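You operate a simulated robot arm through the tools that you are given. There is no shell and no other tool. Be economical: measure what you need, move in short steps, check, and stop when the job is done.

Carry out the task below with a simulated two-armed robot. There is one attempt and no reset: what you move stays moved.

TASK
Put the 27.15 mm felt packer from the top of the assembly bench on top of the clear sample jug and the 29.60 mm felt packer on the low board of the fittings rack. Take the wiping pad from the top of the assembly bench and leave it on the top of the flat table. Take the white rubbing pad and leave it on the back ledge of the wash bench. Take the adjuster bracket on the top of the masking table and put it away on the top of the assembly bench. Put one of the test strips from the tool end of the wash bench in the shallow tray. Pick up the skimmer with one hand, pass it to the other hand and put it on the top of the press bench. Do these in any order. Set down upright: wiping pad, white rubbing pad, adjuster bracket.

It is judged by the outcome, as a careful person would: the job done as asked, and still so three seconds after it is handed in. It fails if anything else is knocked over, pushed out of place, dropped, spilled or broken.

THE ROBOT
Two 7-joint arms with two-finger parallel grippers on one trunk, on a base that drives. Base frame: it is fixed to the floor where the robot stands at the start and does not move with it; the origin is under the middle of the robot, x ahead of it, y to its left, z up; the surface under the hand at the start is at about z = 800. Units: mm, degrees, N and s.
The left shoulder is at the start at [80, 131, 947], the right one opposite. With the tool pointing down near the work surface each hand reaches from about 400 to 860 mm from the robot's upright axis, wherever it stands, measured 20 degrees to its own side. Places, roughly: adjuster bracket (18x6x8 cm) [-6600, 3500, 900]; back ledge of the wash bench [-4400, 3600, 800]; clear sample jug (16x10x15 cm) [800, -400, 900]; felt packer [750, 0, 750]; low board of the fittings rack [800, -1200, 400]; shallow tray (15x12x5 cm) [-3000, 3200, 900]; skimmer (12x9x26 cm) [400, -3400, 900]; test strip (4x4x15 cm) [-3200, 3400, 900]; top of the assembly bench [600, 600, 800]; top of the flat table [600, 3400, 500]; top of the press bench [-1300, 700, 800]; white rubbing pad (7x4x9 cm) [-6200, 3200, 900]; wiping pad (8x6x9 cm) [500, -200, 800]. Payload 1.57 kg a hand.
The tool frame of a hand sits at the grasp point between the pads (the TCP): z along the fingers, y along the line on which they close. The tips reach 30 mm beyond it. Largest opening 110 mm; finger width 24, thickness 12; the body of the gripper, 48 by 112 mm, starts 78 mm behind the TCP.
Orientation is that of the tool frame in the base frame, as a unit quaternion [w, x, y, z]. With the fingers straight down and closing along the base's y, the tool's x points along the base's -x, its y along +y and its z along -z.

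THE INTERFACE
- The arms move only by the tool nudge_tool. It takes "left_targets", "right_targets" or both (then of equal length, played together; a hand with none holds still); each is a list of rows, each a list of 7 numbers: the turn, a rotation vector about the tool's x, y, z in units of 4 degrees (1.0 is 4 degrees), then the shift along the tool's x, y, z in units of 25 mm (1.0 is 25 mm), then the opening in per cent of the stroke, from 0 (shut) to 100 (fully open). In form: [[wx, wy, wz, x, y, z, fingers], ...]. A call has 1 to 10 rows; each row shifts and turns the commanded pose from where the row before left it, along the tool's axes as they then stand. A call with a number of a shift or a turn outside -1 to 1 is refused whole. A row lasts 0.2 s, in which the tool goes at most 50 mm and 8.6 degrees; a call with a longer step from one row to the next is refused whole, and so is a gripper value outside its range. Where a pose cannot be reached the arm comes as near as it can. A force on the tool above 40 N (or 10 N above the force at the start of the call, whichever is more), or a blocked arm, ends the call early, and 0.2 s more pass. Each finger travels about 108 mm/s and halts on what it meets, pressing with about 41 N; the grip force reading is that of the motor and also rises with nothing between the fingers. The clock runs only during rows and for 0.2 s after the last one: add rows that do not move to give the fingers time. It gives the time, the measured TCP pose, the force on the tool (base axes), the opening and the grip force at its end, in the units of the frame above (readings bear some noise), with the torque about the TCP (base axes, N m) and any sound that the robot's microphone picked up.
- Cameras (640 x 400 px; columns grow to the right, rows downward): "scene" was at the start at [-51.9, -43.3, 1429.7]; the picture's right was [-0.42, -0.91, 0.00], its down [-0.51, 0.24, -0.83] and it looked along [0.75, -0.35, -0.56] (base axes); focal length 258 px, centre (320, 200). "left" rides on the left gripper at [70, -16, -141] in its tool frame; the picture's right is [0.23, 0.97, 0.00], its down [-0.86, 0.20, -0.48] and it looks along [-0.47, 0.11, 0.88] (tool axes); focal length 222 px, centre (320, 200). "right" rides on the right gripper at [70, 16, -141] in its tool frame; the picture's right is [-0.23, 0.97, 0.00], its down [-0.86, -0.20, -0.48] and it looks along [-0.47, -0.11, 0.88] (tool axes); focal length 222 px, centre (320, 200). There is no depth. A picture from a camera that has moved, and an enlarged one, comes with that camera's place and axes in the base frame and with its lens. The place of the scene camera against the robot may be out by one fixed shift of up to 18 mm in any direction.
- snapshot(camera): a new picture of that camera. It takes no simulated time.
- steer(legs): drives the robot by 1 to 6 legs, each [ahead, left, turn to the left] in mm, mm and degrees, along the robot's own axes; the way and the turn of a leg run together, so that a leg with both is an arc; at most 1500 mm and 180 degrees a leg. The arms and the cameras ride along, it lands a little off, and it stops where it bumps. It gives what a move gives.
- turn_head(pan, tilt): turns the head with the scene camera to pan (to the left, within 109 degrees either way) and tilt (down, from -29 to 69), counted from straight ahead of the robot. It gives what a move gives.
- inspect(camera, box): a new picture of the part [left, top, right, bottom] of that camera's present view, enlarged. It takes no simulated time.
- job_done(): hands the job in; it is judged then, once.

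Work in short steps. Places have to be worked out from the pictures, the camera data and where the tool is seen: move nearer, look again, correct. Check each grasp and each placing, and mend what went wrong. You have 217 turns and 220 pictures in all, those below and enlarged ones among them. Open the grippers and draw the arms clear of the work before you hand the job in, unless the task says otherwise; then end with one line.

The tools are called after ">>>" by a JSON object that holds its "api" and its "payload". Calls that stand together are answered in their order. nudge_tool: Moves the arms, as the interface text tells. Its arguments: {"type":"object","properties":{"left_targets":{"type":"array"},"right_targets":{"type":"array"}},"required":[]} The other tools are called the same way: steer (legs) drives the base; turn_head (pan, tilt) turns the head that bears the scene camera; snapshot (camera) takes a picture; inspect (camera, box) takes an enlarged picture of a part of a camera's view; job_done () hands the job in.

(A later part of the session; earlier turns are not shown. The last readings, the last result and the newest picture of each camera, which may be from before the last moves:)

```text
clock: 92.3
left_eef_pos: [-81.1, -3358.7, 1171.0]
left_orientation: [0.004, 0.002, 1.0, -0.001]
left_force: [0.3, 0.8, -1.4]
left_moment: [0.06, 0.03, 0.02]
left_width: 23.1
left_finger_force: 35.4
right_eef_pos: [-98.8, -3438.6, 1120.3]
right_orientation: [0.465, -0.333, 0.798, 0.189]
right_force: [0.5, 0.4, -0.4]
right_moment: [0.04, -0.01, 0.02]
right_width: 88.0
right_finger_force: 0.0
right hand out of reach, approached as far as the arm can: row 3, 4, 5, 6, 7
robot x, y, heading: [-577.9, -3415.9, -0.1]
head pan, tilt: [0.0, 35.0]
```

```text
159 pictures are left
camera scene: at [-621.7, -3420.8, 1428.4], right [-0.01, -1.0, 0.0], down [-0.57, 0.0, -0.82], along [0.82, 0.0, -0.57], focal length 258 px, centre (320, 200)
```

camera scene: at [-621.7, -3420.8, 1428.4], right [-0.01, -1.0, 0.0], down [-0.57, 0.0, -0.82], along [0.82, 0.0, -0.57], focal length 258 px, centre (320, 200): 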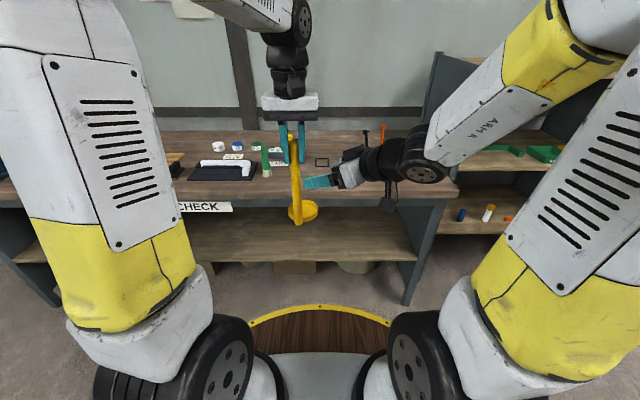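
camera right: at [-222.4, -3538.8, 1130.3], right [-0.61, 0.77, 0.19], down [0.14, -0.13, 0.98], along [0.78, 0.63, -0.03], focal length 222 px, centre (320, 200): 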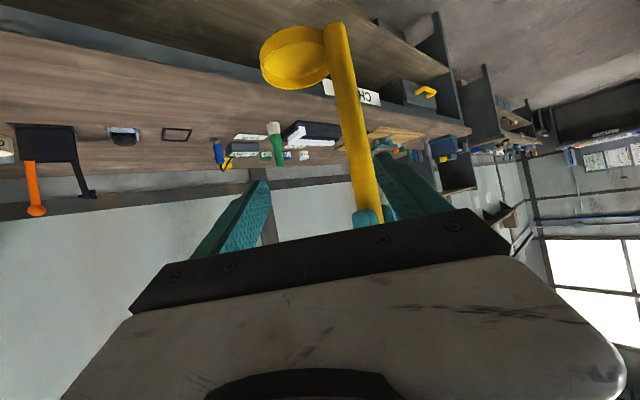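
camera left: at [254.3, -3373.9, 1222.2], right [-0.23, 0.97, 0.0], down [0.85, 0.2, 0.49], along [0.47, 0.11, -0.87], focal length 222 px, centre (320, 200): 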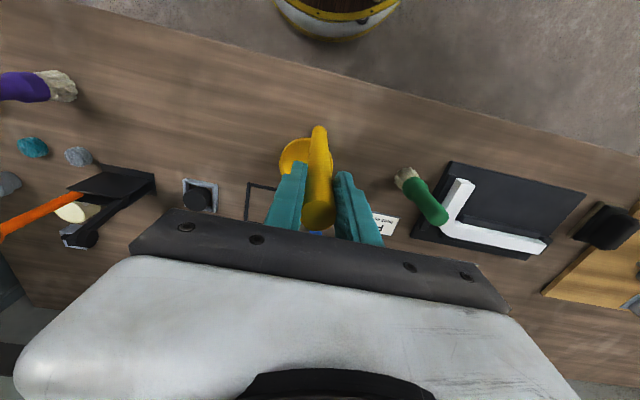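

The right hand hit its reach limit at that height. I back it off, and bring the skimmer up and to the right, toward the right hand's easier zone.

>>> {"api": "nudge_tool", "payload": {"right_targets": [[0, 0, 0, -0.13, -0.55, -0.79, 80], [0, 0, 0, -0.13, -0.55, -0.79, 80], [0, 0, 0, -0.13, -0.55, -0.79, 80]]}}

>>> {"api": "nudge_tool", "payload": {"left_targets": [[0, 0, 0, 0, 0, -0.8, 0], [0, 0, 0, -0.2, 0, -0.8, 0], [0, 0, 0, -0.35, -0.81, -0.6, 0], [0, 0, 0, -0.35, -0.81, -0.2, 0], [0, 0, 0, -0.35, -0.81, 0, 0], [0, 0, 0, -0.35, -0.81, 0, 0]]}}

>>> {"api": "snapshot", "payload": {"camera": "right"}}

>>> {"api": "snapshot", "payload": {"camera": "scene"}}

```text
clock: 93.1
left_eef_pos: [-80.4, -3358.2, 1169.3]
left_orientation: [0.004, 0.0, 1.0, -0.001]
left_force: [-0.9, -0.8, -1.1]
left_moment: [0.03, 0.03, -0.03]
left_width: 23.2
left_finger_force: 35.4
right_eef_pos: [-103.6, -3501.8, 1157.0]
right_orientation: [0.466, -0.332, 0.798, 0.189]
right_force: [-1.2, -1.0, 0.2]
right_moment: [-0.01, 0.03, 0.02]
right_width: 88.1
right_finger_force: 0.1
robot x, y, heading: [-578.5, -3417.5, -0.4]
head pan, tilt: [0.0, 35.0]
```

```text
clock: 94.5
left_eef_pos: [-40.1, -3439.5, 1231.6]
left_orientation: [0.005, 0.001, 1.0, 0.0]
left_force: [0.4, 0.1, -1.3]
left_moment: [-0.04, 0.03, 0.01]
left_width: 23.1
left_finger_force: 36.1
right_eef_pos: [-104.3, -3501.3, 1158.3]
right_orientation: [0.466, -0.332, 0.798, 0.189]
right_force: [0.3, -0.3, 0.0]
right_moment: [-0.02, -0.03, -0.04]
right_width: 88.0
right_finger_force: 0.1
robot x, y, heading: [-578.6, -3416.0, -0.3]
head pan, tilt: [0.0, 35.0]
```

```text
158 pictures are left
camera right: at [-227.9, -3601.7, 1167.3], right [-0.61, 0.77, 0.19], down [0.14, -0.13, 0.98], along [0.78, 0.62, -0.03], focal length 222 px, centre (320, 200)
```

right: 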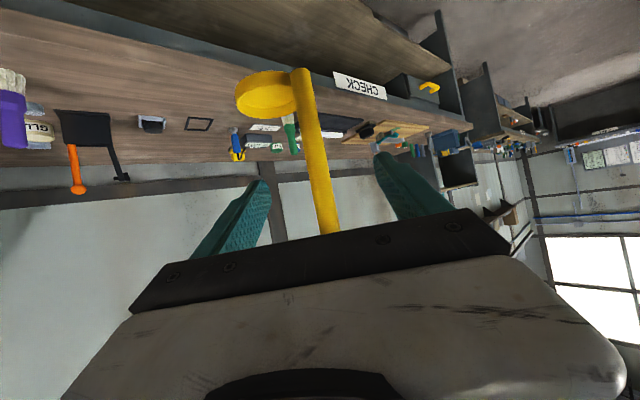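

```text
157 pictures are left
camera scene: at [-621.8, -3420.4, 1428.4], right [-0.01, -1.0, 0.0], down [-0.57, 0.0, -0.82], along [0.82, 0.0, -0.57], focal length 258 px, centre (320, 200)
```

scene: 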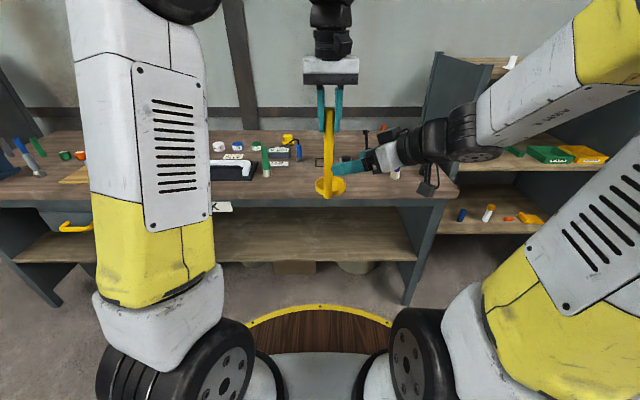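

The rod is centred between the right fingers' line. I advance 101 mm along the tool axis, in two parts.

>>> {"api": "nudge_tool", "payload": {"right_targets": [[0, 0, 0, 0, 0, 0.8, 80], [0, 0, 0, 0, 0, 0.8, 80], [0, 0, 0, 0, 0, 0.8, 80], [0, 0, 0, 0, 0, 0, 80]]}}

>>> {"api": "snapshot", "payload": {"camera": "right"}}

```text
clock: 95.5
left_eef_pos: [-39.6, -3439.2, 1231.1]
left_orientation: [0.004, 0.0, 1.0, -0.001]
left_force: [-0.2, 0.4, -1.4]
left_moment: [0.03, 0.03, 0.01]
left_width: 23.3
left_finger_force: 35.4
right_eef_pos: [-67.9, -3464.7, 1126.2]
right_orientation: [0.467, -0.332, 0.798, 0.19]
right_force: [-0.2, 0.8, -0.6]
right_moment: [0.01, -0.02, 0.0]
right_width: 88.0
right_finger_force: 0.0
robot x, y, heading: [-578.8, -3413.2, -0.1]
head pan, tilt: [0.0, 35.0]
```

```text
156 pictures are left
camera right: at [-192.0, -3565.3, 1136.7], right [-0.61, 0.77, 0.19], down [0.14, -0.13, 0.98], along [0.78, 0.62, -0.03], focal length 222 px, centre (320, 200)
```

right: 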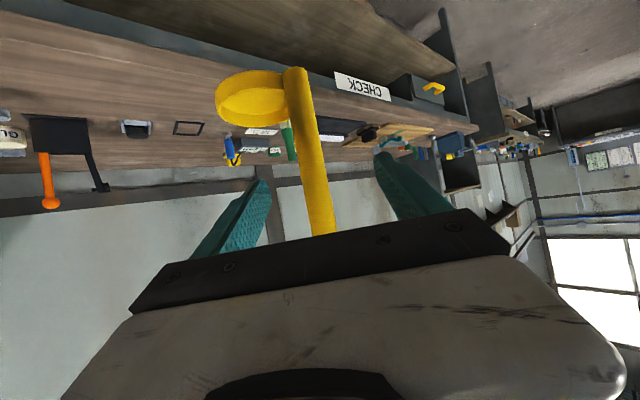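

Still centred. I advance the last 43 mm and close the right hand.

>>> {"api": "nudge_tool", "payload": {"right_targets": [[0, 0, 0, 0, -0.05, 0.87, 80], [0, 0, 0, 0, -0.05, 0.87, 80], [0, 0, 0, 0, 0, 0, 80], [0, 0, 0, 0, 0, 0, 40], [0, 0, 0, 0, 0, 0, 20], [0, 0, 0, 0, 0, 0, 0], [0, 0, 0, 0, 0, 0, 0]]}}

>>> {"api": "snapshot", "payload": {"camera": "right"}}

>>> {"api": "inspect", "payload": {"camera": "scene", "box": [240, 40, 440, 220]}}

```text
clock: 97.1
left_eef_pos: [-40.3, -3438.9, 1230.5]
left_orientation: [0.003, 0.001, 1.0, 0.001]
left_force: [-17.2, 11.1, 2.6]
left_moment: [0.8, 1.0, 0.11]
left_width: 23.0
left_finger_force: 36.0
right_eef_pos: [-40.0, -3440.6, 1105.6]
right_orientation: [0.467, -0.329, 0.799, 0.188]
right_force: [17.4, -11.0, -1.6]
right_moment: [0.58, 1.18, -0.13]
right_width: 23.4
right_finger_force: 35.5
robot x, y, heading: [-575.0, -3417.0, -0.2]
head pan, tilt: [0.0, 35.0]
```

```text
155 pictures are left
camera right: at [-163.0, -3540.5, 1116.1], right [-0.61, 0.77, 0.19], down [0.14, -0.13, 0.98], along [0.78, 0.62, -0.03], focal length 222 px, centre (320, 200)
```

right: 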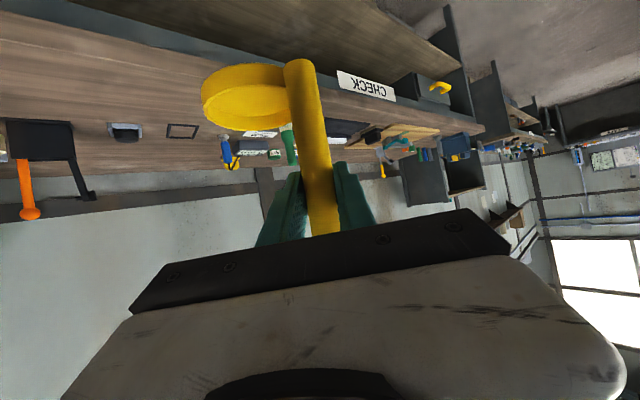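

```text
2.22 times, centred on (340, 130) of scene
camera zoom: at [-621.6, -3420.6, 1428.4], right [-0.01, -1.0, 0.0], down [-0.57, 0.0, -0.82], along [0.82, 0.0, -0.57], focal length 574 px, centre (276, 356)
```

zoom: 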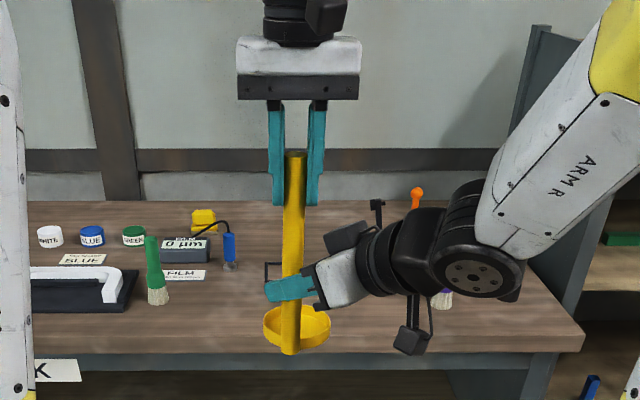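

Both hands hold the rod. I shift the right a few mm to relieve the side load, then open the left.

>>> {"api": "nudge_tool", "payload": {"right_targets": [[0, 0, 0, 0, -0.1, 0, 0], [0, 0, 0, 0, -0.06, 0, 0], [0, 0, 0, 0, 0, 0, 0], [0, 0, 0, 0, 0, 0, 0], [0, 0, 0, 0, 0, 0, 0], [0, 0, 0, 0, 0, 0, 0]], "left_targets": [[0, 0, 0, 0, 0, 0, 0], [0, 0, 0, 0, 0, 0, 0], [0, 0, 0, 0, 0, 0, 22], [0, 0, 0, 0, 0, 0, 35], [0, 0, 0, 0, 0, 0, 60], [0, 0, 0, 0, 0, 0, 75]]}}

>>> {"api": "inspect", "payload": {"camera": "scene", "box": [240, 40, 440, 220]}}

```text
clock: 98.5
left_eef_pos: [-39.3, -3440.0, 1230.7]
left_orientation: [0.004, 0.001, 1.0, -0.002]
left_force: [0.2, 0.3, -0.1]
left_moment: [-0.03, 0.03, 0.0]
left_width: 82.5
left_finger_force: 0.1
right_eef_pos: [-36.8, -3441.4, 1105.0]
right_orientation: [0.466, -0.332, 0.798, 0.189]
right_force: [-0.3, 0.0, 0.6]
right_moment: [0.04, 0.08, 0.03]
right_width: 23.0
right_finger_force: 35.2
robot x, y, heading: [-577.2, -3414.5, -0.4]
head pan, tilt: [0.0, 35.0]
```

```text
2.22 times, centred on (340, 130) of scene
camera zoom: at [-621.6, -3420.6, 1428.4], right [-0.01, -1.0, 0.0], down [-0.57, 0.0, -0.82], along [0.82, 0.0, -0.57], focal length 574 px, centre (276, 356)
```

zoom: 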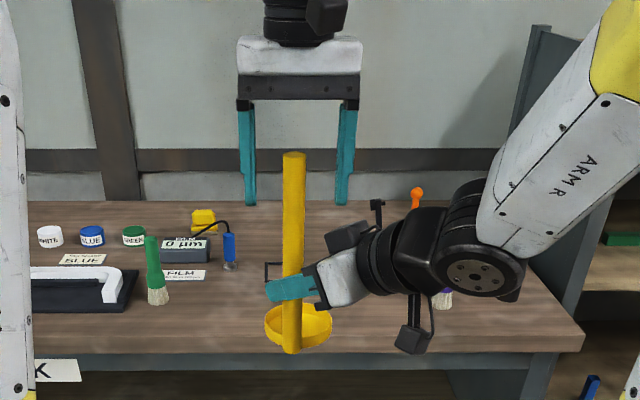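

Handover done. I raise the left hand clear, then drive back toward the press bench and look around.

>>> {"api": "nudge_tool", "payload": {"left_targets": [[0, 0, 0, 0, 0, -1, 75], [0, 0, 0, 0, 0, -1, 75], [0, 0, 0, 0, 0, -1, 75], [0, 0, 0, 0, 0, -1, 75], [0, 0, 0, 0, 1, -0.5, 75], [0, 0, 0, 0, 1, 0, 75], [0, 0, 0, 0, 1, 0, 75], [0, 0, 0, 0, 1, 0, 75], [0, 0, 0, 0, 1, 0, 75], [0, 0, 0, 0, 1, 0, 75]]}}

>>> {"api": "turn_head", "payload": {"pan": 109, "tilt": 15}}

>>> {"api": "snapshot", "payload": {"camera": "scene"}}

```text
clock: 100.7
left_eef_pos: [-40.6, -3288.6, 1341.4]
left_orientation: [0.004, 0.001, 1.0, 0.0]
left_force: [-0.4, 0.7, -0.5]
left_moment: [0.01, 0.01, -0.04]
left_width: 82.4
left_finger_force: 0.1
right_eef_pos: [-37.7, -3442.3, 1105.1]
right_orientation: [0.466, -0.332, 0.798, 0.189]
right_force: [-0.8, -0.5, 0.1]
right_moment: [0.02, 0.06, -0.01]
right_width: 23.1
right_finger_force: 35.2
robot x, y, heading: [-579.2, -3416.3, -0.3]
head pan, tilt: [0.0, 35.0]
```

```text
clock: 102.6
left_eef_pos: [-41.6, -3289.7, 1341.4]
left_orientation: [0.004, 0.001, 1.0, 0.0]
left_force: [0.3, 0.3, -0.2]
left_moment: [0.01, -0.01, -0.01]
left_width: 82.4
left_finger_force: 0.1
right_eef_pos: [-38.3, -3441.6, 1106.2]
right_orientation: [0.466, -0.332, 0.798, 0.189]
right_force: [0.4, -0.7, -0.6]
right_moment: [-0.04, 0.04, -0.04]
right_width: 22.9
right_finger_force: 35.6
robot x, y, heading: [-580.1, -3413.0, -0.3]
head pan, tilt: [108.9, 15.0]
```

```text
152 pictures are left
camera scene: at [-739.3, -3331.5, 1460.4], right [0.95, 0.32, 0.0], down [0.08, -0.25, -0.97], along [-0.31, 0.92, -0.26], focal length 258 px, centre (320, 200)
```

scene: 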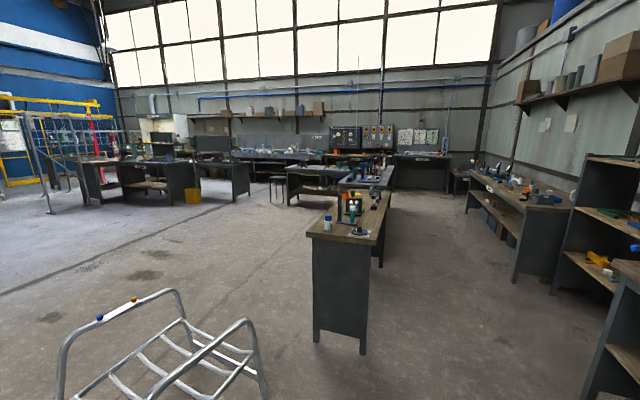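

I see the layout: a long bench along y at x≈-1260..-900, and another beyond it, likely the press bench. I drive up the corridor to about (-450,-300) and look again.

>>> {"api": "steer", "payload": {"legs": [[130, 0, 0], [0, 1500, 0], [0, 1500, 0], [0, 200, 0]]}}

>>> {"api": "turn_head", "payload": {"pan": 109, "tilt": 30}}

>>> {"api": "snapshot", "payload": {"camera": "scene"}}

```text
clock: 119.0
left_eef_pos: [53.7, -102.2, 1341.9]
left_orientation: [0.004, -0.002, 1.0, 0.0]
left_force: [0.3, -0.5, 0.3]
left_moment: [0.0, -0.01, 0.02]
left_width: 82.9
left_finger_force: 0.1
right_eef_pos: [57.0, -255.2, 1105.7]
right_orientation: [0.465, -0.334, 0.798, 0.19]
right_force: [-0.5, 0.5, -0.2]
right_moment: [-0.01, 0.06, -0.02]
right_width: 22.9
right_finger_force: 35.2
robot x, y, heading: [-480.2, -230.3, -0.1]
head pan, tilt: [108.9, 15.0]
```

```text
clock: 119.8
left_eef_pos: [53.3, -101.4, 1341.4]
left_orientation: [0.004, -0.002, 1.0, -0.001]
left_force: [-0.6, -0.4, -0.6]
left_moment: [-0.03, -0.01, -0.02]
left_width: 82.5
left_finger_force: 0.0
right_eef_pos: [58.1, -253.9, 1106.6]
right_orientation: [0.465, -0.335, 0.797, 0.191]
right_force: [-0.2, -0.1, -1.0]
right_moment: [0.01, 0.04, -0.02]
right_width: 23.0
right_finger_force: 35.8
robot x, y, heading: [-482.6, -231.2, 0.0]
head pan, tilt: [108.9, 30.0]
```

```text
151 pictures are left
camera scene: at [-643.5, -151.4, 1436.3], right [0.95, 0.32, 0.0], down [0.16, -0.47, -0.87], along [-0.28, 0.82, -0.5], focal length 258 px, centre (320, 200)
```

scene: 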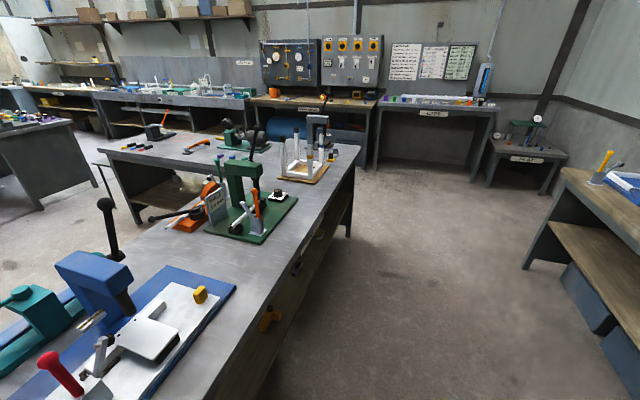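

This metal-topped press bench has its edge at x≈-915 and a free area near (-1030,330). I turn around clear of things and drive in front of it.

>>> {"api": "steer", "payload": {"legs": [[200, 0, 0], [0, 0, -90], [0, 0, -90], [0, -540, 0]]}}

>>> {"api": "turn_head", "payload": {"pan": 0, "tilt": 35}}

>>> {"api": "snapshot", "payload": {"camera": "scene"}}

>>> {"api": "snapshot", "payload": {"camera": "left"}}

```text
clock: 131.7
left_eef_pos: [-837.2, 154.2, 1342.0]
left_orientation: [0.0, 1.0, 0.024, -0.005]
left_force: [-0.2, 0.2, 0.7]
left_moment: [0.0, 0.0, -0.03]
left_width: 82.6
left_finger_force: 0.0
right_eef_pos: [-847.1, 308.3, 1106.3]
right_orientation: [0.201, 0.79, 0.352, -0.461]
right_force: [-0.3, 0.0, 0.6]
right_moment: [0.01, -0.07, 0.02]
right_width: 22.8
right_finger_force: 35.6
robot x, y, heading: [-307.9, 310.3, -177.4]
head pan, tilt: [108.9, 30.0]
```

```text
clock: 133.5
left_eef_pos: [-837.2, 155.5, 1341.6]
left_orientation: [0.0, 1.0, 0.024, -0.003]
left_force: [0.1, -0.8, -0.4]
left_moment: [0.0, -0.04, -0.02]
left_width: 82.6
left_finger_force: 0.0
right_eef_pos: [-846.6, 309.0, 1106.2]
right_orientation: [0.2, 0.79, 0.351, -0.461]
right_force: [-0.5, -0.4, -0.7]
right_moment: [0.02, -0.05, -0.01]
right_width: 22.9
right_finger_force: 35.8
robot x, y, heading: [-306.7, 308.1, -177.5]
head pan, tilt: [0.0, 35.0]
```

```text
150 pictures are left
camera scene: at [-247.8, 304.8, 1428.4], right [-0.04, 1.0, 0.0], down [0.57, 0.03, -0.82], along [-0.82, -0.04, -0.57], focal length 258 px, centre (320, 200)
```

scene: 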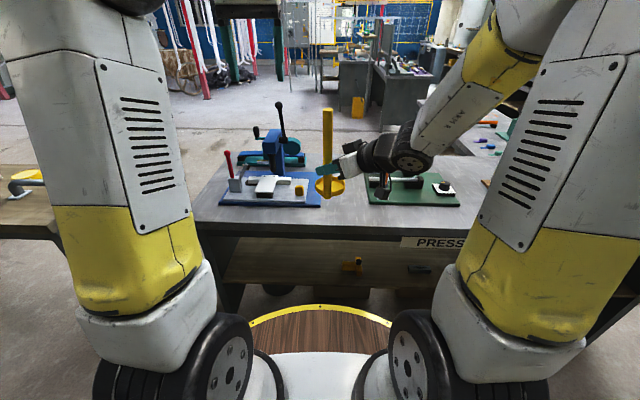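

```text
149 pictures are left
camera left: at [-766.5, 175.5, 1482.3], right [0.27, -0.96, 0.0], down [-0.84, -0.24, 0.49], along [-0.47, -0.13, -0.87], focal length 222 px, centre (320, 200)
```

left: 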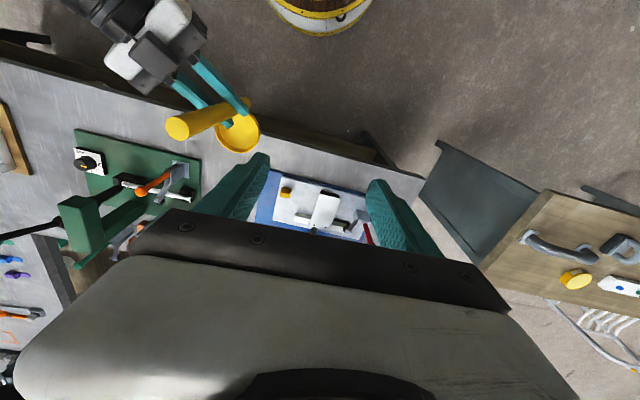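

The "PRESS" sign confirms it. The gap between the blue and green plates spans y≈275..460; I drive so the rod comes over about (-1015,365).

>>> {"api": "steer", "payload": {"legs": [[165, -63, 0]]}}

>>> {"api": "snapshot", "payload": {"camera": "scene"}}

>>> {"api": "snapshot", "payload": {"camera": "right"}}

```text
clock: 135.0
left_eef_pos: [-1006.5, 211.8, 1341.5]
left_orientation: [-0.002, 1.0, 0.025, -0.003]
left_force: [0.0, 0.0, 0.6]
left_moment: [0.01, 0.03, 0.01]
left_width: 82.3
left_finger_force: 0.1
right_eef_pos: [-1017.2, 364.9, 1106.3]
right_orientation: [0.201, 0.789, 0.353, -0.46]
right_force: [0.0, -0.3, 0.6]
right_moment: [0.01, -0.04, -0.02]
right_width: 23.0
right_finger_force: 35.4
robot x, y, heading: [-477.3, 366.8, -177.4]
head pan, tilt: [0.0, 35.0]
```

```text
148 pictures are left
camera scene: at [-417.5, 361.6, 1428.4], right [-0.05, 1.0, 0.0], down [0.57, 0.03, -0.82], along [-0.82, -0.04, -0.57], focal length 258 px, centre (320, 200)
```

scene: 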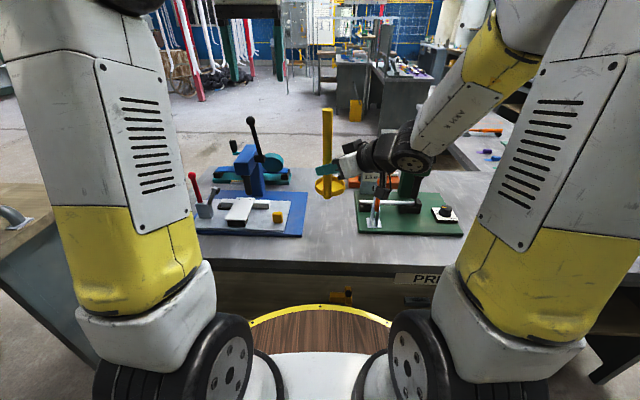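

```text
147 pictures are left
camera right: at [-899.6, 468.3, 1116.2], right [0.65, -0.74, 0.19], down [-0.15, 0.12, 0.98], along [-0.75, -0.66, -0.03], focal length 222 px, centre (320, 200)
```

right: 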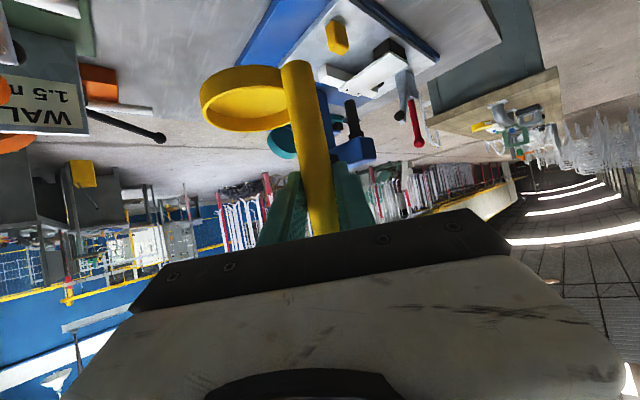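

Clear below. I lower the skimmer 190 mm (moving it 25 mm further in), then check.

>>> {"api": "nudge_tool", "payload": {"right_targets": [[0, 0, 0, 0.9, -0.097, 0.615, 0], [0, 0, 0, 0.9, -0.097, 0.615, 0], [0, 0, 0, 0.9, -0.097, 0.615, 0], [0, 0, 0, 0.9, -0.097, 0.615, 0], [0, 0, 0, 0.9, -0.097, 0.615, 0], [0, 0, 0, 0.9, -0.097, 0.615, 0], [0, 0, 0, 0.9, -0.097, 0.615, 0]]}}

>>> {"api": "snapshot", "payload": {"camera": "right"}}

>>> {"api": "inspect", "payload": {"camera": "scene", "box": [220, 100, 460, 280]}}

```text
clock: 136.6
left_eef_pos: [-1005.8, 211.8, 1342.5]
left_orientation: [-0.001, 1.0, 0.026, -0.005]
left_force: [0.2, -0.4, 0.1]
left_moment: [0.02, 0.0, 0.02]
left_width: 82.3
left_finger_force: 0.1
right_eef_pos: [-1042.0, 363.4, 921.5]
right_orientation: [0.202, 0.786, 0.353, -0.466]
right_force: [2.7, -2.8, 28.7]
right_moment: [-0.24, 0.55, 0.03]
right_width: 23.3
right_finger_force: 35.2
robot x, y, heading: [-474.1, 368.1, -177.5]
head pan, tilt: [0.0, 35.0]
```

```text
146 pictures are left
camera right: at [-924.8, 468.1, 928.6], right [0.65, -0.73, 0.19], down [-0.14, 0.13, 0.98], along [-0.75, -0.67, -0.02], focal length 222 px, centre (320, 200)
```

right: 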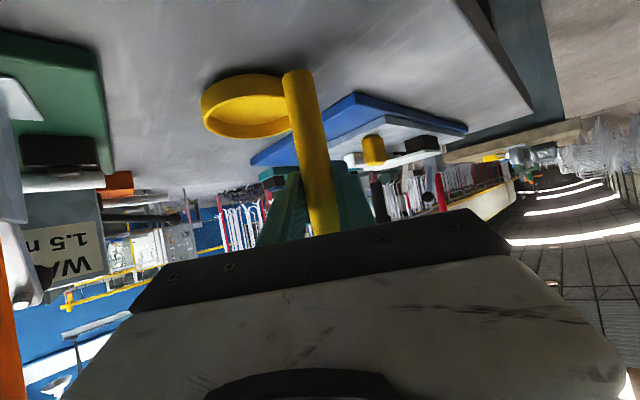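

```text
2.22 times, centred on (340, 190) of scene
camera zoom: at [-416.7, 361.7, 1428.4], right [-0.05, 1.0, 0.0], down [0.57, 0.03, -0.82], along [-0.82, -0.04, -0.57], focal length 574 px, centre (276, 222)
```

zoom: 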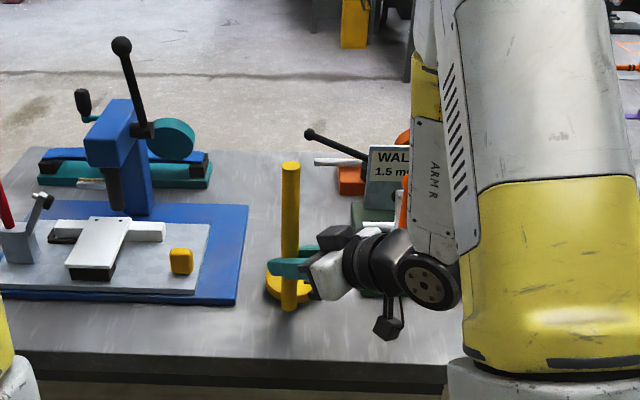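

The dish has touched down (28 N up) on the bench at z≈836. I ease the hand up 5 mm and open gradually.

>>> {"api": "nudge_tool", "payload": {"right_targets": [[0, 0, 0, -0.15, 0, -0.085, 0], [0, 0, 0, 0, 0, 0, 0]]}}

>>> {"api": "nudge_tool", "payload": {"right_targets": [[0, 0, 0, 0, 0, 0, 22], [0, 0, 0, 0, 0, 0, 26], [0, 0, 0, 0, 0, 0, 34], [0, 0, 0, 0, 0, 0, 50], [0, 0, 0, 0, 0, 0, 70], [0, 0, 0, 0, 0, 0, 80]]}}

>>> {"api": "snapshot", "payload": {"camera": "right"}}

>>> {"api": "inspect", "payload": {"camera": "scene", "box": [220, 100, 460, 280]}}

```text
clock: 137.2
left_eef_pos: [-1006.6, 211.1, 1342.2]
left_orientation: [-0.001, 1.0, 0.026, -0.004]
left_force: [0.4, 0.0, -0.1]
left_moment: [-0.03, 0.0, -0.02]
left_width: 82.2
left_finger_force: 0.0
right_eef_pos: [-1040.5, 365.4, 919.4]
right_orientation: [0.201, 0.789, 0.353, -0.461]
right_force: [-3.2, -1.7, 6.9]
right_moment: [-0.11, 0.36, 0.0]
right_width: 22.8
right_finger_force: 35.2
robot x, y, heading: [-475.9, 365.8, -177.7]
head pan, tilt: [0.0, 35.0]
```

```text
clock: 138.6
left_eef_pos: [-1006.1, 210.5, 1342.0]
left_orientation: [-0.002, 1.0, 0.026, -0.005]
left_force: [0.1, -0.1, 0.3]
left_moment: [0.0, -0.02, 0.03]
left_width: 82.3
left_finger_force: 0.1
right_eef_pos: [-1041.3, 364.4, 921.3]
right_orientation: [0.201, 0.789, 0.352, -0.461]
right_force: [-0.2, 0.0, 0.3]
right_moment: [0.0, 0.0, 0.0]
right_width: 88.0
right_finger_force: 0.0
robot x, y, heading: [-479.6, 365.1, -177.6]
head pan, tilt: [0.0, 35.0]
```

```text
144 pictures are left
camera right: at [-923.7, 469.3, 930.9], right [0.65, -0.74, 0.19], down [-0.15, 0.12, 0.98], along [-0.75, -0.66, -0.03], focal length 222 px, centre (320, 200)
```

right: 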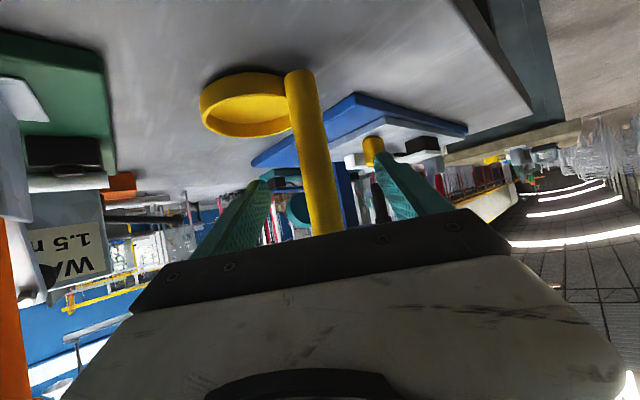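

```text
2.22 times, centred on (340, 190) of scene
camera zoom: at [-417.7, 361.6, 1428.4], right [-0.05, 1.0, 0.0], down [0.57, 0.03, -0.82], along [-0.82, -0.04, -0.57], focal length 574 px, centre (276, 222)
```

zoom: 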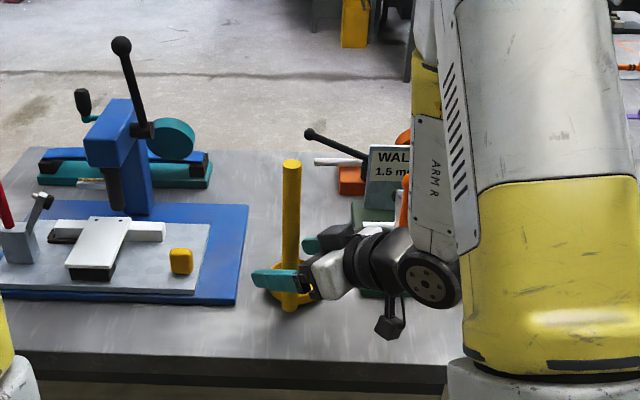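

The skimmer stands free. I withdraw the right hand straight back along its axis.

>>> {"api": "nudge_tool", "payload": {"right_targets": [[0, 0, 0, 0, 0, -0.5, 80], [0, 0, 0, 0, 0, -0.9, 80], [0, 0, 0, 0, 0, -0.9, 80], [0, 0, 0, 0, 0, -0.9, 80], [0, 0, 0, -0.5, 0, -0.9, 80], [0, 0, 0, -0.8, 0, -0.5, 80]]}}

>>> {"api": "steer", "payload": {"legs": [[-200, 0, 0]]}}

>>> {"api": "nudge_tool", "payload": {"right_targets": [[0.392, 0.945, 0.68, 0, 0, 0, 80], [0.392, 0.945, 0.68, 0, 0, 0, 80], [0.392, 0.945, 0.68, 0, 0, 0, 80], [0.392, 0.945, 0.68, 0, 0, 0, 80], [0.392, 0.945, 0.68, 0, 0, 0, 80], [0.392, 0.945, 0.68, 0, 0, 0, 80], [0.392, 0.945, 0.68, 0, 0, 0, 80], [0.392, 0.945, 0.68, 0, 0, 0, 80], [0.392, 0.945, 0.68, 0, 0, 0, 80], [0.392, 0.945, 0.68, 0, 0, 0, 80]]}}

>>> {"api": "snapshot", "payload": {"camera": "scene"}}

```text
clock: 140.0
left_eef_pos: [-1006.5, 210.8, 1341.7]
left_orientation: [-0.001, 1.0, 0.025, -0.005]
left_force: [0.1, -0.2, -0.9]
left_moment: [0.0, -0.04, 0.0]
left_width: 82.5
left_finger_force: 0.0
right_eef_pos: [-985.6, 426.5, 1007.0]
right_orientation: [0.201, 0.789, 0.352, -0.461]
right_force: [-0.4, 0.0, 1.1]
right_moment: [-0.02, -0.02, 0.04]
right_width: 88.1
right_finger_force: 0.1
robot x, y, heading: [-476.9, 366.6, -177.4]
head pan, tilt: [0.0, 35.0]
```

```text
clock: 141.6
left_eef_pos: [-806.8, 220.1, 1341.5]
left_orientation: [0.0, 1.0, 0.024, -0.004]
left_force: [-0.1, 0.6, 0.2]
left_moment: [-0.01, -0.01, -0.01]
left_width: 82.6
left_finger_force: 0.0
right_eef_pos: [-786.8, 434.7, 1006.7]
right_orientation: [0.202, 0.789, 0.352, -0.461]
right_force: [-0.1, 0.1, -0.1]
right_moment: [0.02, 0.0, -0.04]
right_width: 87.8
right_finger_force: 0.1
robot x, y, heading: [-276.0, 371.9, -177.5]
head pan, tilt: [0.0, 35.0]
```

```text
clock: 143.8
left_eef_pos: [-807.2, 220.8, 1341.5]
left_orientation: [0.0, 1.0, 0.025, -0.005]
left_force: [0.0, 0.4, -0.7]
left_moment: [-0.03, 0.0, -0.01]
left_width: 82.6
left_finger_force: 0.1
right_eef_pos: [-785.2, 435.1, 1006.4]
right_orientation: [0.072, 0.973, 0.142, -0.167]
right_force: [-0.1, 1.0, 1.0]
right_moment: [-0.02, 0.02, 0.03]
right_width: 88.1
right_finger_force: 0.0
robot x, y, heading: [-274.8, 371.6, -177.5]
head pan, tilt: [0.0, 35.0]
```

```text
142 pictures are left
camera scene: at [-217.7, 370.8, 1428.4], right [-0.04, 1.0, 0.0], down [0.57, 0.03, -0.82], along [-0.82, -0.04, -0.57], focal length 258 px, centre (320, 200)
```

scene: 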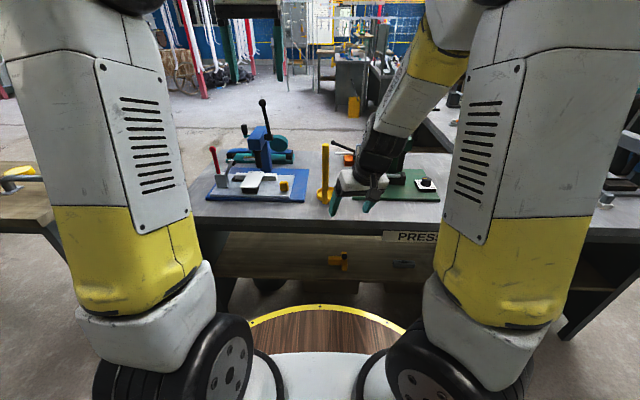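

The skimmer stands well on the press bench. I finish levelling the right hand, then turn round toward the wiping pad on the assembly bench.

>>> {"api": "nudge_tool", "payload": {"right_targets": [[0.392, 0.945, 0.68, 0, 0, 0, 90], [0.392, 0.945, 0.68, 0, 0, 0, 90], [0.392, 0.945, 0.68, 0, 0, 0, 90], [0.392, 0.945, 0.68, 0, 0, 0, 90], [0.392, 0.945, 0.68, 0, 0, 0, 90], [0, 0, 0, 0, 0, -1, 90], [0, 0, 0, 0, 0, -1, 90], [0, 0, 0, 0, 0, -1, 90], [0, 0, 0, 0, 0, -1, 90]], "left_targets": [[0, 0, 0, 0, 0, 1, 90], [0, 0, 0, 0, 0, 1, 90], [0, 0, 0, 0, 0, 1, 90], [0, 0, 0, 0, 0, 1, 90], [0, 0, 0, 0, 0, 1, 90], [0, 0, 0, 0, 0, 1, 90], [0, 0, 0, 0, 0, 1, 90], [0, 0, 0, 0, 0, 1, 90], [0, 0, 0, 0, 0, 1, 90]]}}

>>> {"api": "steer", "payload": {"legs": [[0, 0, 90], [0, 0, 87.5], [0, -450, 0]]}}

>>> {"api": "turn_head", "payload": {"pan": 0, "tilt": 40}}

>>> {"api": "snapshot", "payload": {"camera": "scene"}}

```text
clock: 145.8
left_eef_pos: [-807.1, 220.0, 1116.4]
left_orientation: [0.0, 1.0, 0.025, -0.004]
left_force: [-0.3, 1.1, -0.2]
left_moment: [-0.02, -0.01, -0.04]
left_width: 99.0
left_finger_force: 0.0
right_eef_pos: [-784.9, 433.8, 1106.8]
right_orientation: [0.0, 1.0, 0.024, -0.005]
right_force: [-0.1, 0.1, 1.9]
right_moment: [0.0, 0.01, 0.0]
right_width: 98.7
right_finger_force: 0.1
robot x, y, heading: [-277.8, 373.7, -177.2]
head pan, tilt: [0.0, 35.0]
```

```text
clock: 156.0
left_eef_pos: [255.7, 51.5, 1116.9]
left_orientation: [0.005, 0.005, 1.0, -0.001]
left_force: [0.5, -0.5, 1.1]
left_moment: [0.02, -0.01, 0.02]
left_width: 99.2
left_finger_force: 0.0
right_eef_pos: [222.2, -160.7, 1105.0]
right_orientation: [0.005, 0.004, 1.0, 0.0]
right_force: [-0.3, 0.5, 0.7]
right_moment: [0.0, 0.0, 0.0]
right_width: 99.3
right_finger_force: 0.0
robot x, y, heading: [-282.0, -74.8, -0.5]
head pan, tilt: [0.0, 35.0]
```

```text
clock: 156.7
left_eef_pos: [255.6, 50.0, 1116.2]
left_orientation: [0.004, 0.004, 1.0, -0.001]
left_force: [-0.3, 0.6, 0.0]
left_moment: [0.01, 0.0, -0.02]
left_width: 99.1
left_finger_force: 0.1
right_eef_pos: [222.1, -159.5, 1104.5]
right_orientation: [0.005, 0.004, 1.0, 0.001]
right_force: [0.0, -0.4, 0.0]
right_moment: [0.01, -0.03, 0.06]
right_width: 99.1
right_finger_force: 0.0
robot x, y, heading: [-283.8, -73.7, -0.5]
head pan, tilt: [0.0, 40.0]
```

```text
141 pictures are left
camera scene: at [-329.9, -76.9, 1420.9], right [-0.01, -1.0, 0.0], down [-0.64, 0.01, -0.77], along [0.77, -0.01, -0.64], focal length 258 px, centre (320, 200)
```

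scene: 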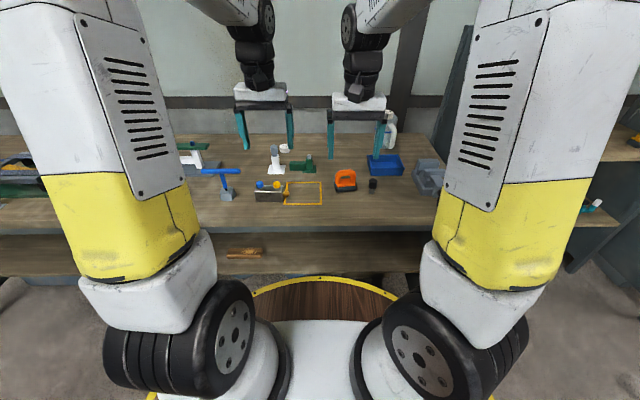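

The wiping pad is ahead right. I drive 245 mm forward so the right hand hangs over it.

>>> {"api": "steer", "payload": {"legs": [[245, 0, 0.5]]}}

>>> {"api": "snapshot", "payload": {"camera": "right"}}

```text
clock: 158.5
left_eef_pos: [501.6, 57.9, 1117.0]
left_orientation: [0.004, -0.003, 1.0, 0.0]
left_force: [-0.6, 0.5, 0.3]
left_moment: [0.0, -0.01, -0.01]
left_width: 98.8
left_finger_force: 0.2
right_eef_pos: [470.9, -153.2, 1105.3]
right_orientation: [0.005, -0.003, 1.0, 0.0]
right_force: [0.4, 0.5, 0.2]
right_moment: [-0.01, 0.01, 0.04]
right_width: 99.0
right_finger_force: 0.0
robot x, y, heading: [-34.6, -72.0, 0.1]
head pan, tilt: [0.0, 40.0]
```

```text
140 pictures are left
camera right: at [399.5, -139.5, 1247.4], right [0.22, 0.98, 0.0], down [0.85, -0.19, 0.49], along [0.48, -0.11, -0.87], focal length 222 px, centre (320, 200)
```

right: 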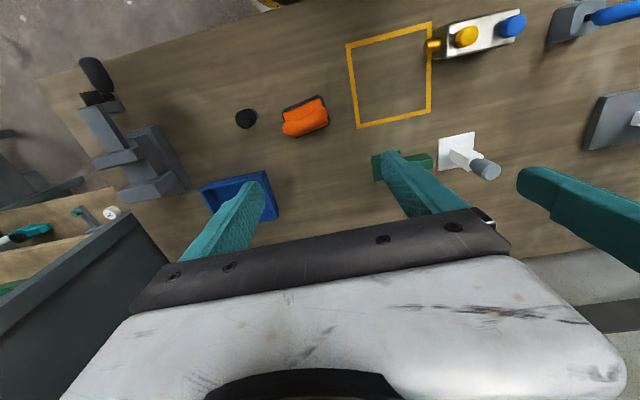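

Pad at about (457,-181). I move over it and descend partway.

>>> {"api": "nudge_tool", "payload": {"right_targets": [[0, 0, 0, 0.22, -0.57, 0.5, 100], [0, 0, 0, 0.22, -0.57, 1, 100], [0, 0, 0, 0, 0, 1, 100], [0, 0, 0, 0, 0, 1, 100], [0, 0, 0, 0, 0, 1, 100], [0, 0, 0, 0, 0, 1, 100]]}}

>>> {"api": "snapshot", "payload": {"camera": "right"}}

```text
clock: 159.9
left_eef_pos: [501.9, 57.6, 1116.3]
left_orientation: [0.005, -0.003, 1.0, 0.001]
left_force: [-0.2, 0.2, 0.3]
left_moment: [0.02, 0.02, -0.03]
left_width: 98.8
left_finger_force: 0.0
right_eef_pos: [462.4, -183.5, 969.4]
right_orientation: [0.005, -0.003, 1.0, 0.0]
right_force: [0.6, -0.1, 0.4]
right_moment: [-0.03, -0.04, 0.02]
right_width: 110.1
right_finger_force: 0.1
robot x, y, heading: [-36.3, -68.0, 0.2]
head pan, tilt: [0.0, 40.0]
```

```text
139 pictures are left
camera right: at [390.3, -168.3, 1110.7], right [0.22, 0.98, 0.0], down [0.85, -0.19, 0.49], along [0.48, -0.1, -0.87], focal length 222 px, centre (320, 200)
```

right: 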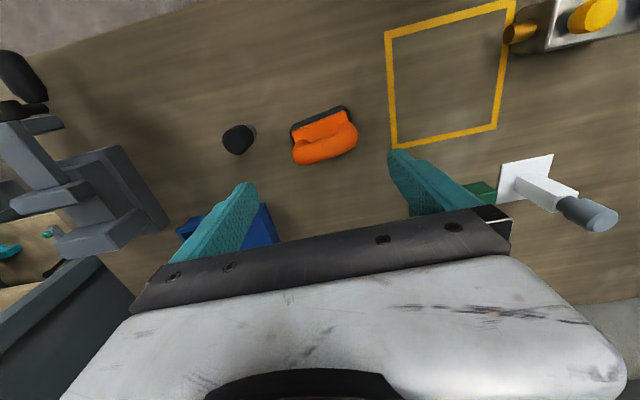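

>>> {"api": "inspect", "payload": {"camera": "right", "box": [260, 80, 400, 190]}}

>>> {"api": "inspect", "payload": {"camera": "scene", "box": [250, 140, 450, 300]}}

```text
3.64 times, centred on (330, 135) of right
camera zoom: at [390.3, -168.3, 1110.7], right [0.22, 0.98, 0.0], down [0.85, -0.19, 0.49], along [0.48, -0.1, -0.87], focal length 808 px, centre (284, 436)
```

zoom: 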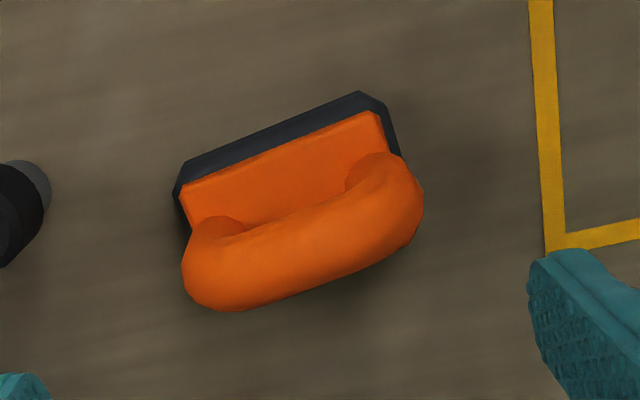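

```text
2.50 times, centred on (350, 220) of scene
camera zoom: at [-82.1, -78.9, 1420.8], right [0.0, -1.0, 0.0], down [-0.64, 0.0, -0.77], along [0.77, 0.0, -0.64], focal length 646 px, centre (245, 150)
```

zoom: 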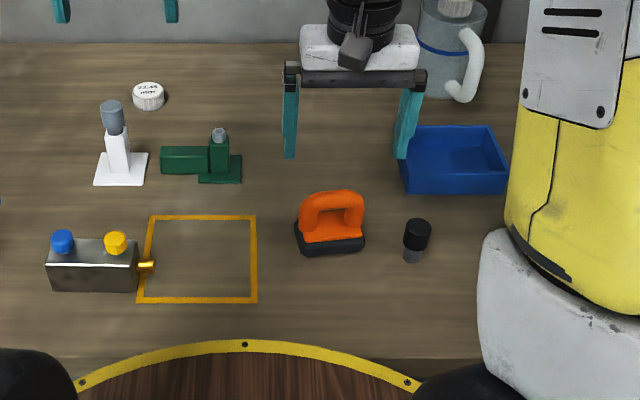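

The pad lies nearly along y; I align (4° yaw), descend to TCP z≈848 so the fingers straddle the handle's ends, and close.

>>> {"api": "nudge_tool", "payload": {"right_targets": [[0, 0, -1, 0.2, 0.22, 0.8, 100], [0, 0, 0, 0, 0, 1, 100], [0, 0, 0, 0, 0, 1, 100], [0, 0, 0, 0, 0, 1, 100], [0, 0, 0, 0, 0, 1, 100], [0, 0, 0, 0, 0, 0, 100], [0, 0, 0, 0, 0, 0, 60], [0, 0, 0, 0, 0, 0, 40], [0, 0, 0, 0, 0, 0, 0], [0, 0, 0, 0, 0, 0, 0]]}}

>>> {"api": "snapshot", "payload": {"camera": "right"}}

>>> {"api": "inspect", "payload": {"camera": "scene", "box": [270, 150, 430, 270]}}

```text
clock: 162.1
left_eef_pos: [502.7, 58.0, 1116.2]
left_orientation: [0.004, -0.003, 1.0, -0.001]
left_force: [-0.3, 0.0, 0.0]
left_moment: [-0.01, 0.02, -0.03]
left_width: 99.0
left_finger_force: 0.0
right_eef_pos: [458.0, -177.4, 847.7]
right_orientation: [0.005, -0.038, 0.999, 0.0]
right_force: [-0.4, 0.3, 0.8]
right_moment: [-0.02, 0.01, 0.01]
right_width: 80.6
right_finger_force: 40.9
robot x, y, heading: [-36.7, -74.3, 0.3]
head pan, tilt: [0.0, 40.0]
```

```text
136 pictures are left
camera right: at [385.9, -167.9, 989.8], right [0.15, 0.99, 0.0], down [0.86, -0.13, 0.49], along [0.48, -0.07, -0.87], focal length 222 px, centre (320, 200)
```

right: 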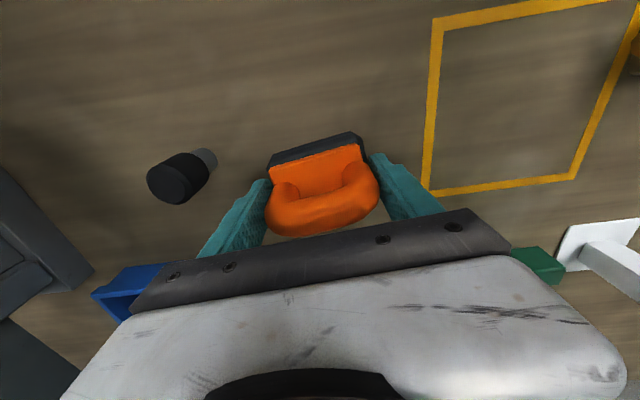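

```text
3.33 times, centred on (350, 210) of scene
camera zoom: at [-81.8, -78.8, 1420.9], right [0.0, -1.0, 0.0], down [-0.64, 0.0, -0.77], along [0.77, 0.0, -0.64], focal length 861 px, centre (220, 167)
```

zoom: 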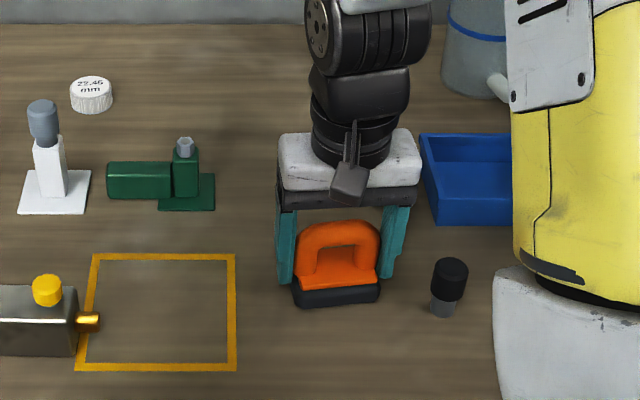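

Gripped at 80.6 mm. I lift slowly and check.

>>> {"api": "nudge_tool", "payload": {"right_targets": [[0, 0, 0, 0, 0, -0.4, 0], [0, 0, 0, 0, 0, -0.6, 0], [0, 0, 0, 0, 0, -0.8, 0], [0, 0, 0, 0, 0, -0.8, 0], [0, 0, 0, 0, 0, -0.8, 0], [0, 0, 0, 0, 0, -0.8, 0], [0, 0, 0, 0, 0, -0.8, 0], [0, 0, 0, 0, 0, -0.8, 0], [0, 0, 0, 0, 0, -0.8, 0], [0, 0, 0, 0, 0, -0.4, 0]]}}

>>> {"api": "snapshot", "payload": {"camera": "right"}}

```text
clock: 164.3
left_eef_pos: [502.6, 56.9, 1117.0]
left_orientation: [0.004, -0.002, 1.0, 0.0]
left_force: [-0.2, -0.2, 0.6]
left_moment: [0.0, 0.0, -0.02]
left_width: 98.9
left_finger_force: 0.1
right_eef_pos: [455.9, -177.3, 1023.6]
right_orientation: [0.005, -0.039, 0.999, 0.0]
right_force: [-0.9, 0.1, -1.1]
right_moment: [0.01, 0.02, 0.0]
right_width: 80.3
right_finger_force: 40.7
robot x, y, heading: [-35.1, -72.8, -0.3]
head pan, tilt: [0.0, 40.0]
```

```text
134 pictures are left
camera right: at [383.1, -168.5, 1164.8], right [0.15, 0.99, 0.0], down [0.86, -0.13, 0.49], along [0.48, -0.07, -0.87], focal length 222 px, centre (320, 200)
```

right: 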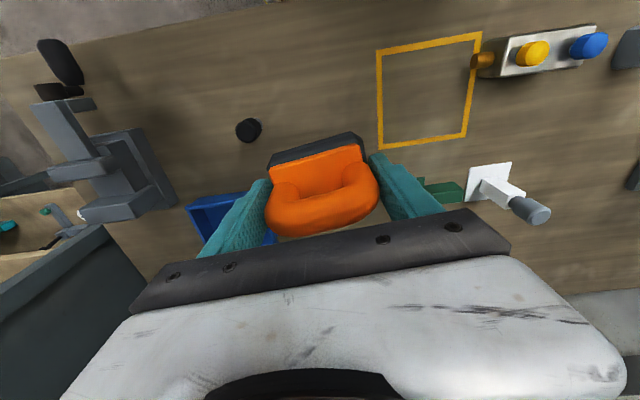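

Held. I back off and drive along +y toward the flat table, then look.

>>> {"api": "steer", "payload": {"legs": [[-300, 0, 0], [0, 1500, 0], [0, 350, 0]]}}

>>> {"api": "turn_head", "payload": {"pan": 70, "tilt": 25}}

>>> {"api": "snapshot", "payload": {"camera": "scene"}}

```text
clock: 175.3
left_eef_pos: [188.2, 1919.5, 1115.9]
left_orientation: [0.004, -0.003, 1.0, 0.0]
left_force: [0.0, -0.2, 0.5]
left_moment: [0.02, 0.04, -0.01]
left_width: 99.0
left_finger_force: 0.0
right_eef_pos: [143.0, 1683.4, 1023.7]
right_orientation: [0.005, -0.039, 0.999, 0.0]
right_force: [0.7, 0.1, -1.4]
right_moment: [0.01, -0.02, 0.03]
right_width: 79.3
right_finger_force: 40.8
robot x, y, heading: [-346.0, 1789.1, 0.0]
head pan, tilt: [0.0, 40.0]
```

```text
clock: 176.7
left_eef_pos: [187.5, 1919.3, 1116.9]
left_orientation: [0.005, -0.004, 1.0, -0.001]
left_force: [0.3, 0.3, 0.5]
left_moment: [-0.01, 0.03, -0.01]
left_width: 99.0
left_finger_force: 0.1
right_eef_pos: [143.2, 1683.6, 1024.5]
right_orientation: [0.005, -0.039, 0.999, -0.001]
right_force: [-0.8, -0.2, -2.2]
right_moment: [0.02, -0.03, -0.02]
right_width: 79.2
right_finger_force: 40.8
robot x, y, heading: [-349.8, 1790.8, -0.0]
head pan, tilt: [70.0, 25.0]
```

```text
133 pictures are left
camera scene: at [-449.1, 1868.6, 1444.2], right [0.94, -0.34, 0.0], down [-0.14, -0.4, -0.91], along [0.31, 0.85, -0.42], focal length 258 px, centre (320, 200)
```

scene: 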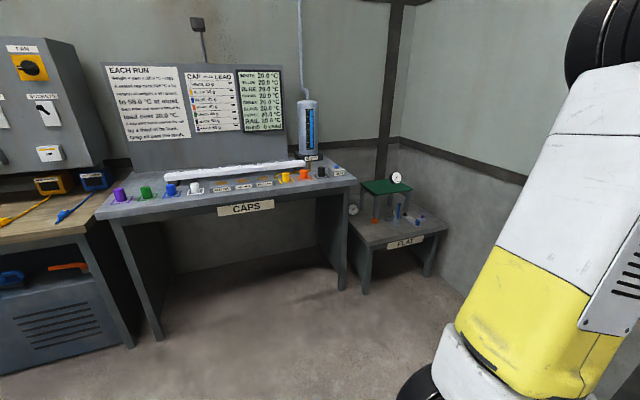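

I zoom on the flat table.

>>> {"api": "inspect", "payload": {"camera": "scene", "box": [320, 150, 480, 300]}}

```text
2.67 times, centred on (400, 225) of scene
camera zoom: at [-449.1, 1868.6, 1444.2], right [0.94, -0.34, 0.0], down [-0.14, -0.4, -0.91], along [0.31, 0.85, -0.42], focal length 689 px, centre (107, 133)
```

zoom: 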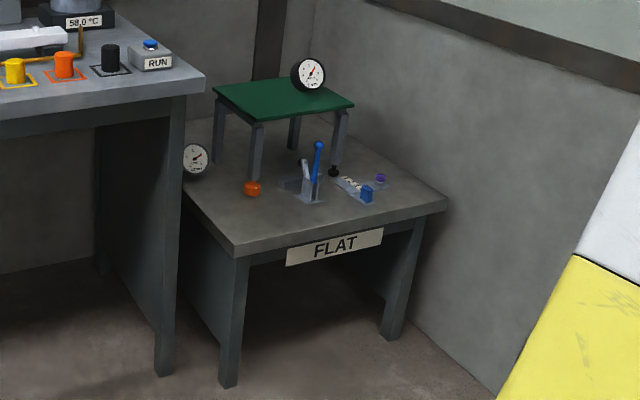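

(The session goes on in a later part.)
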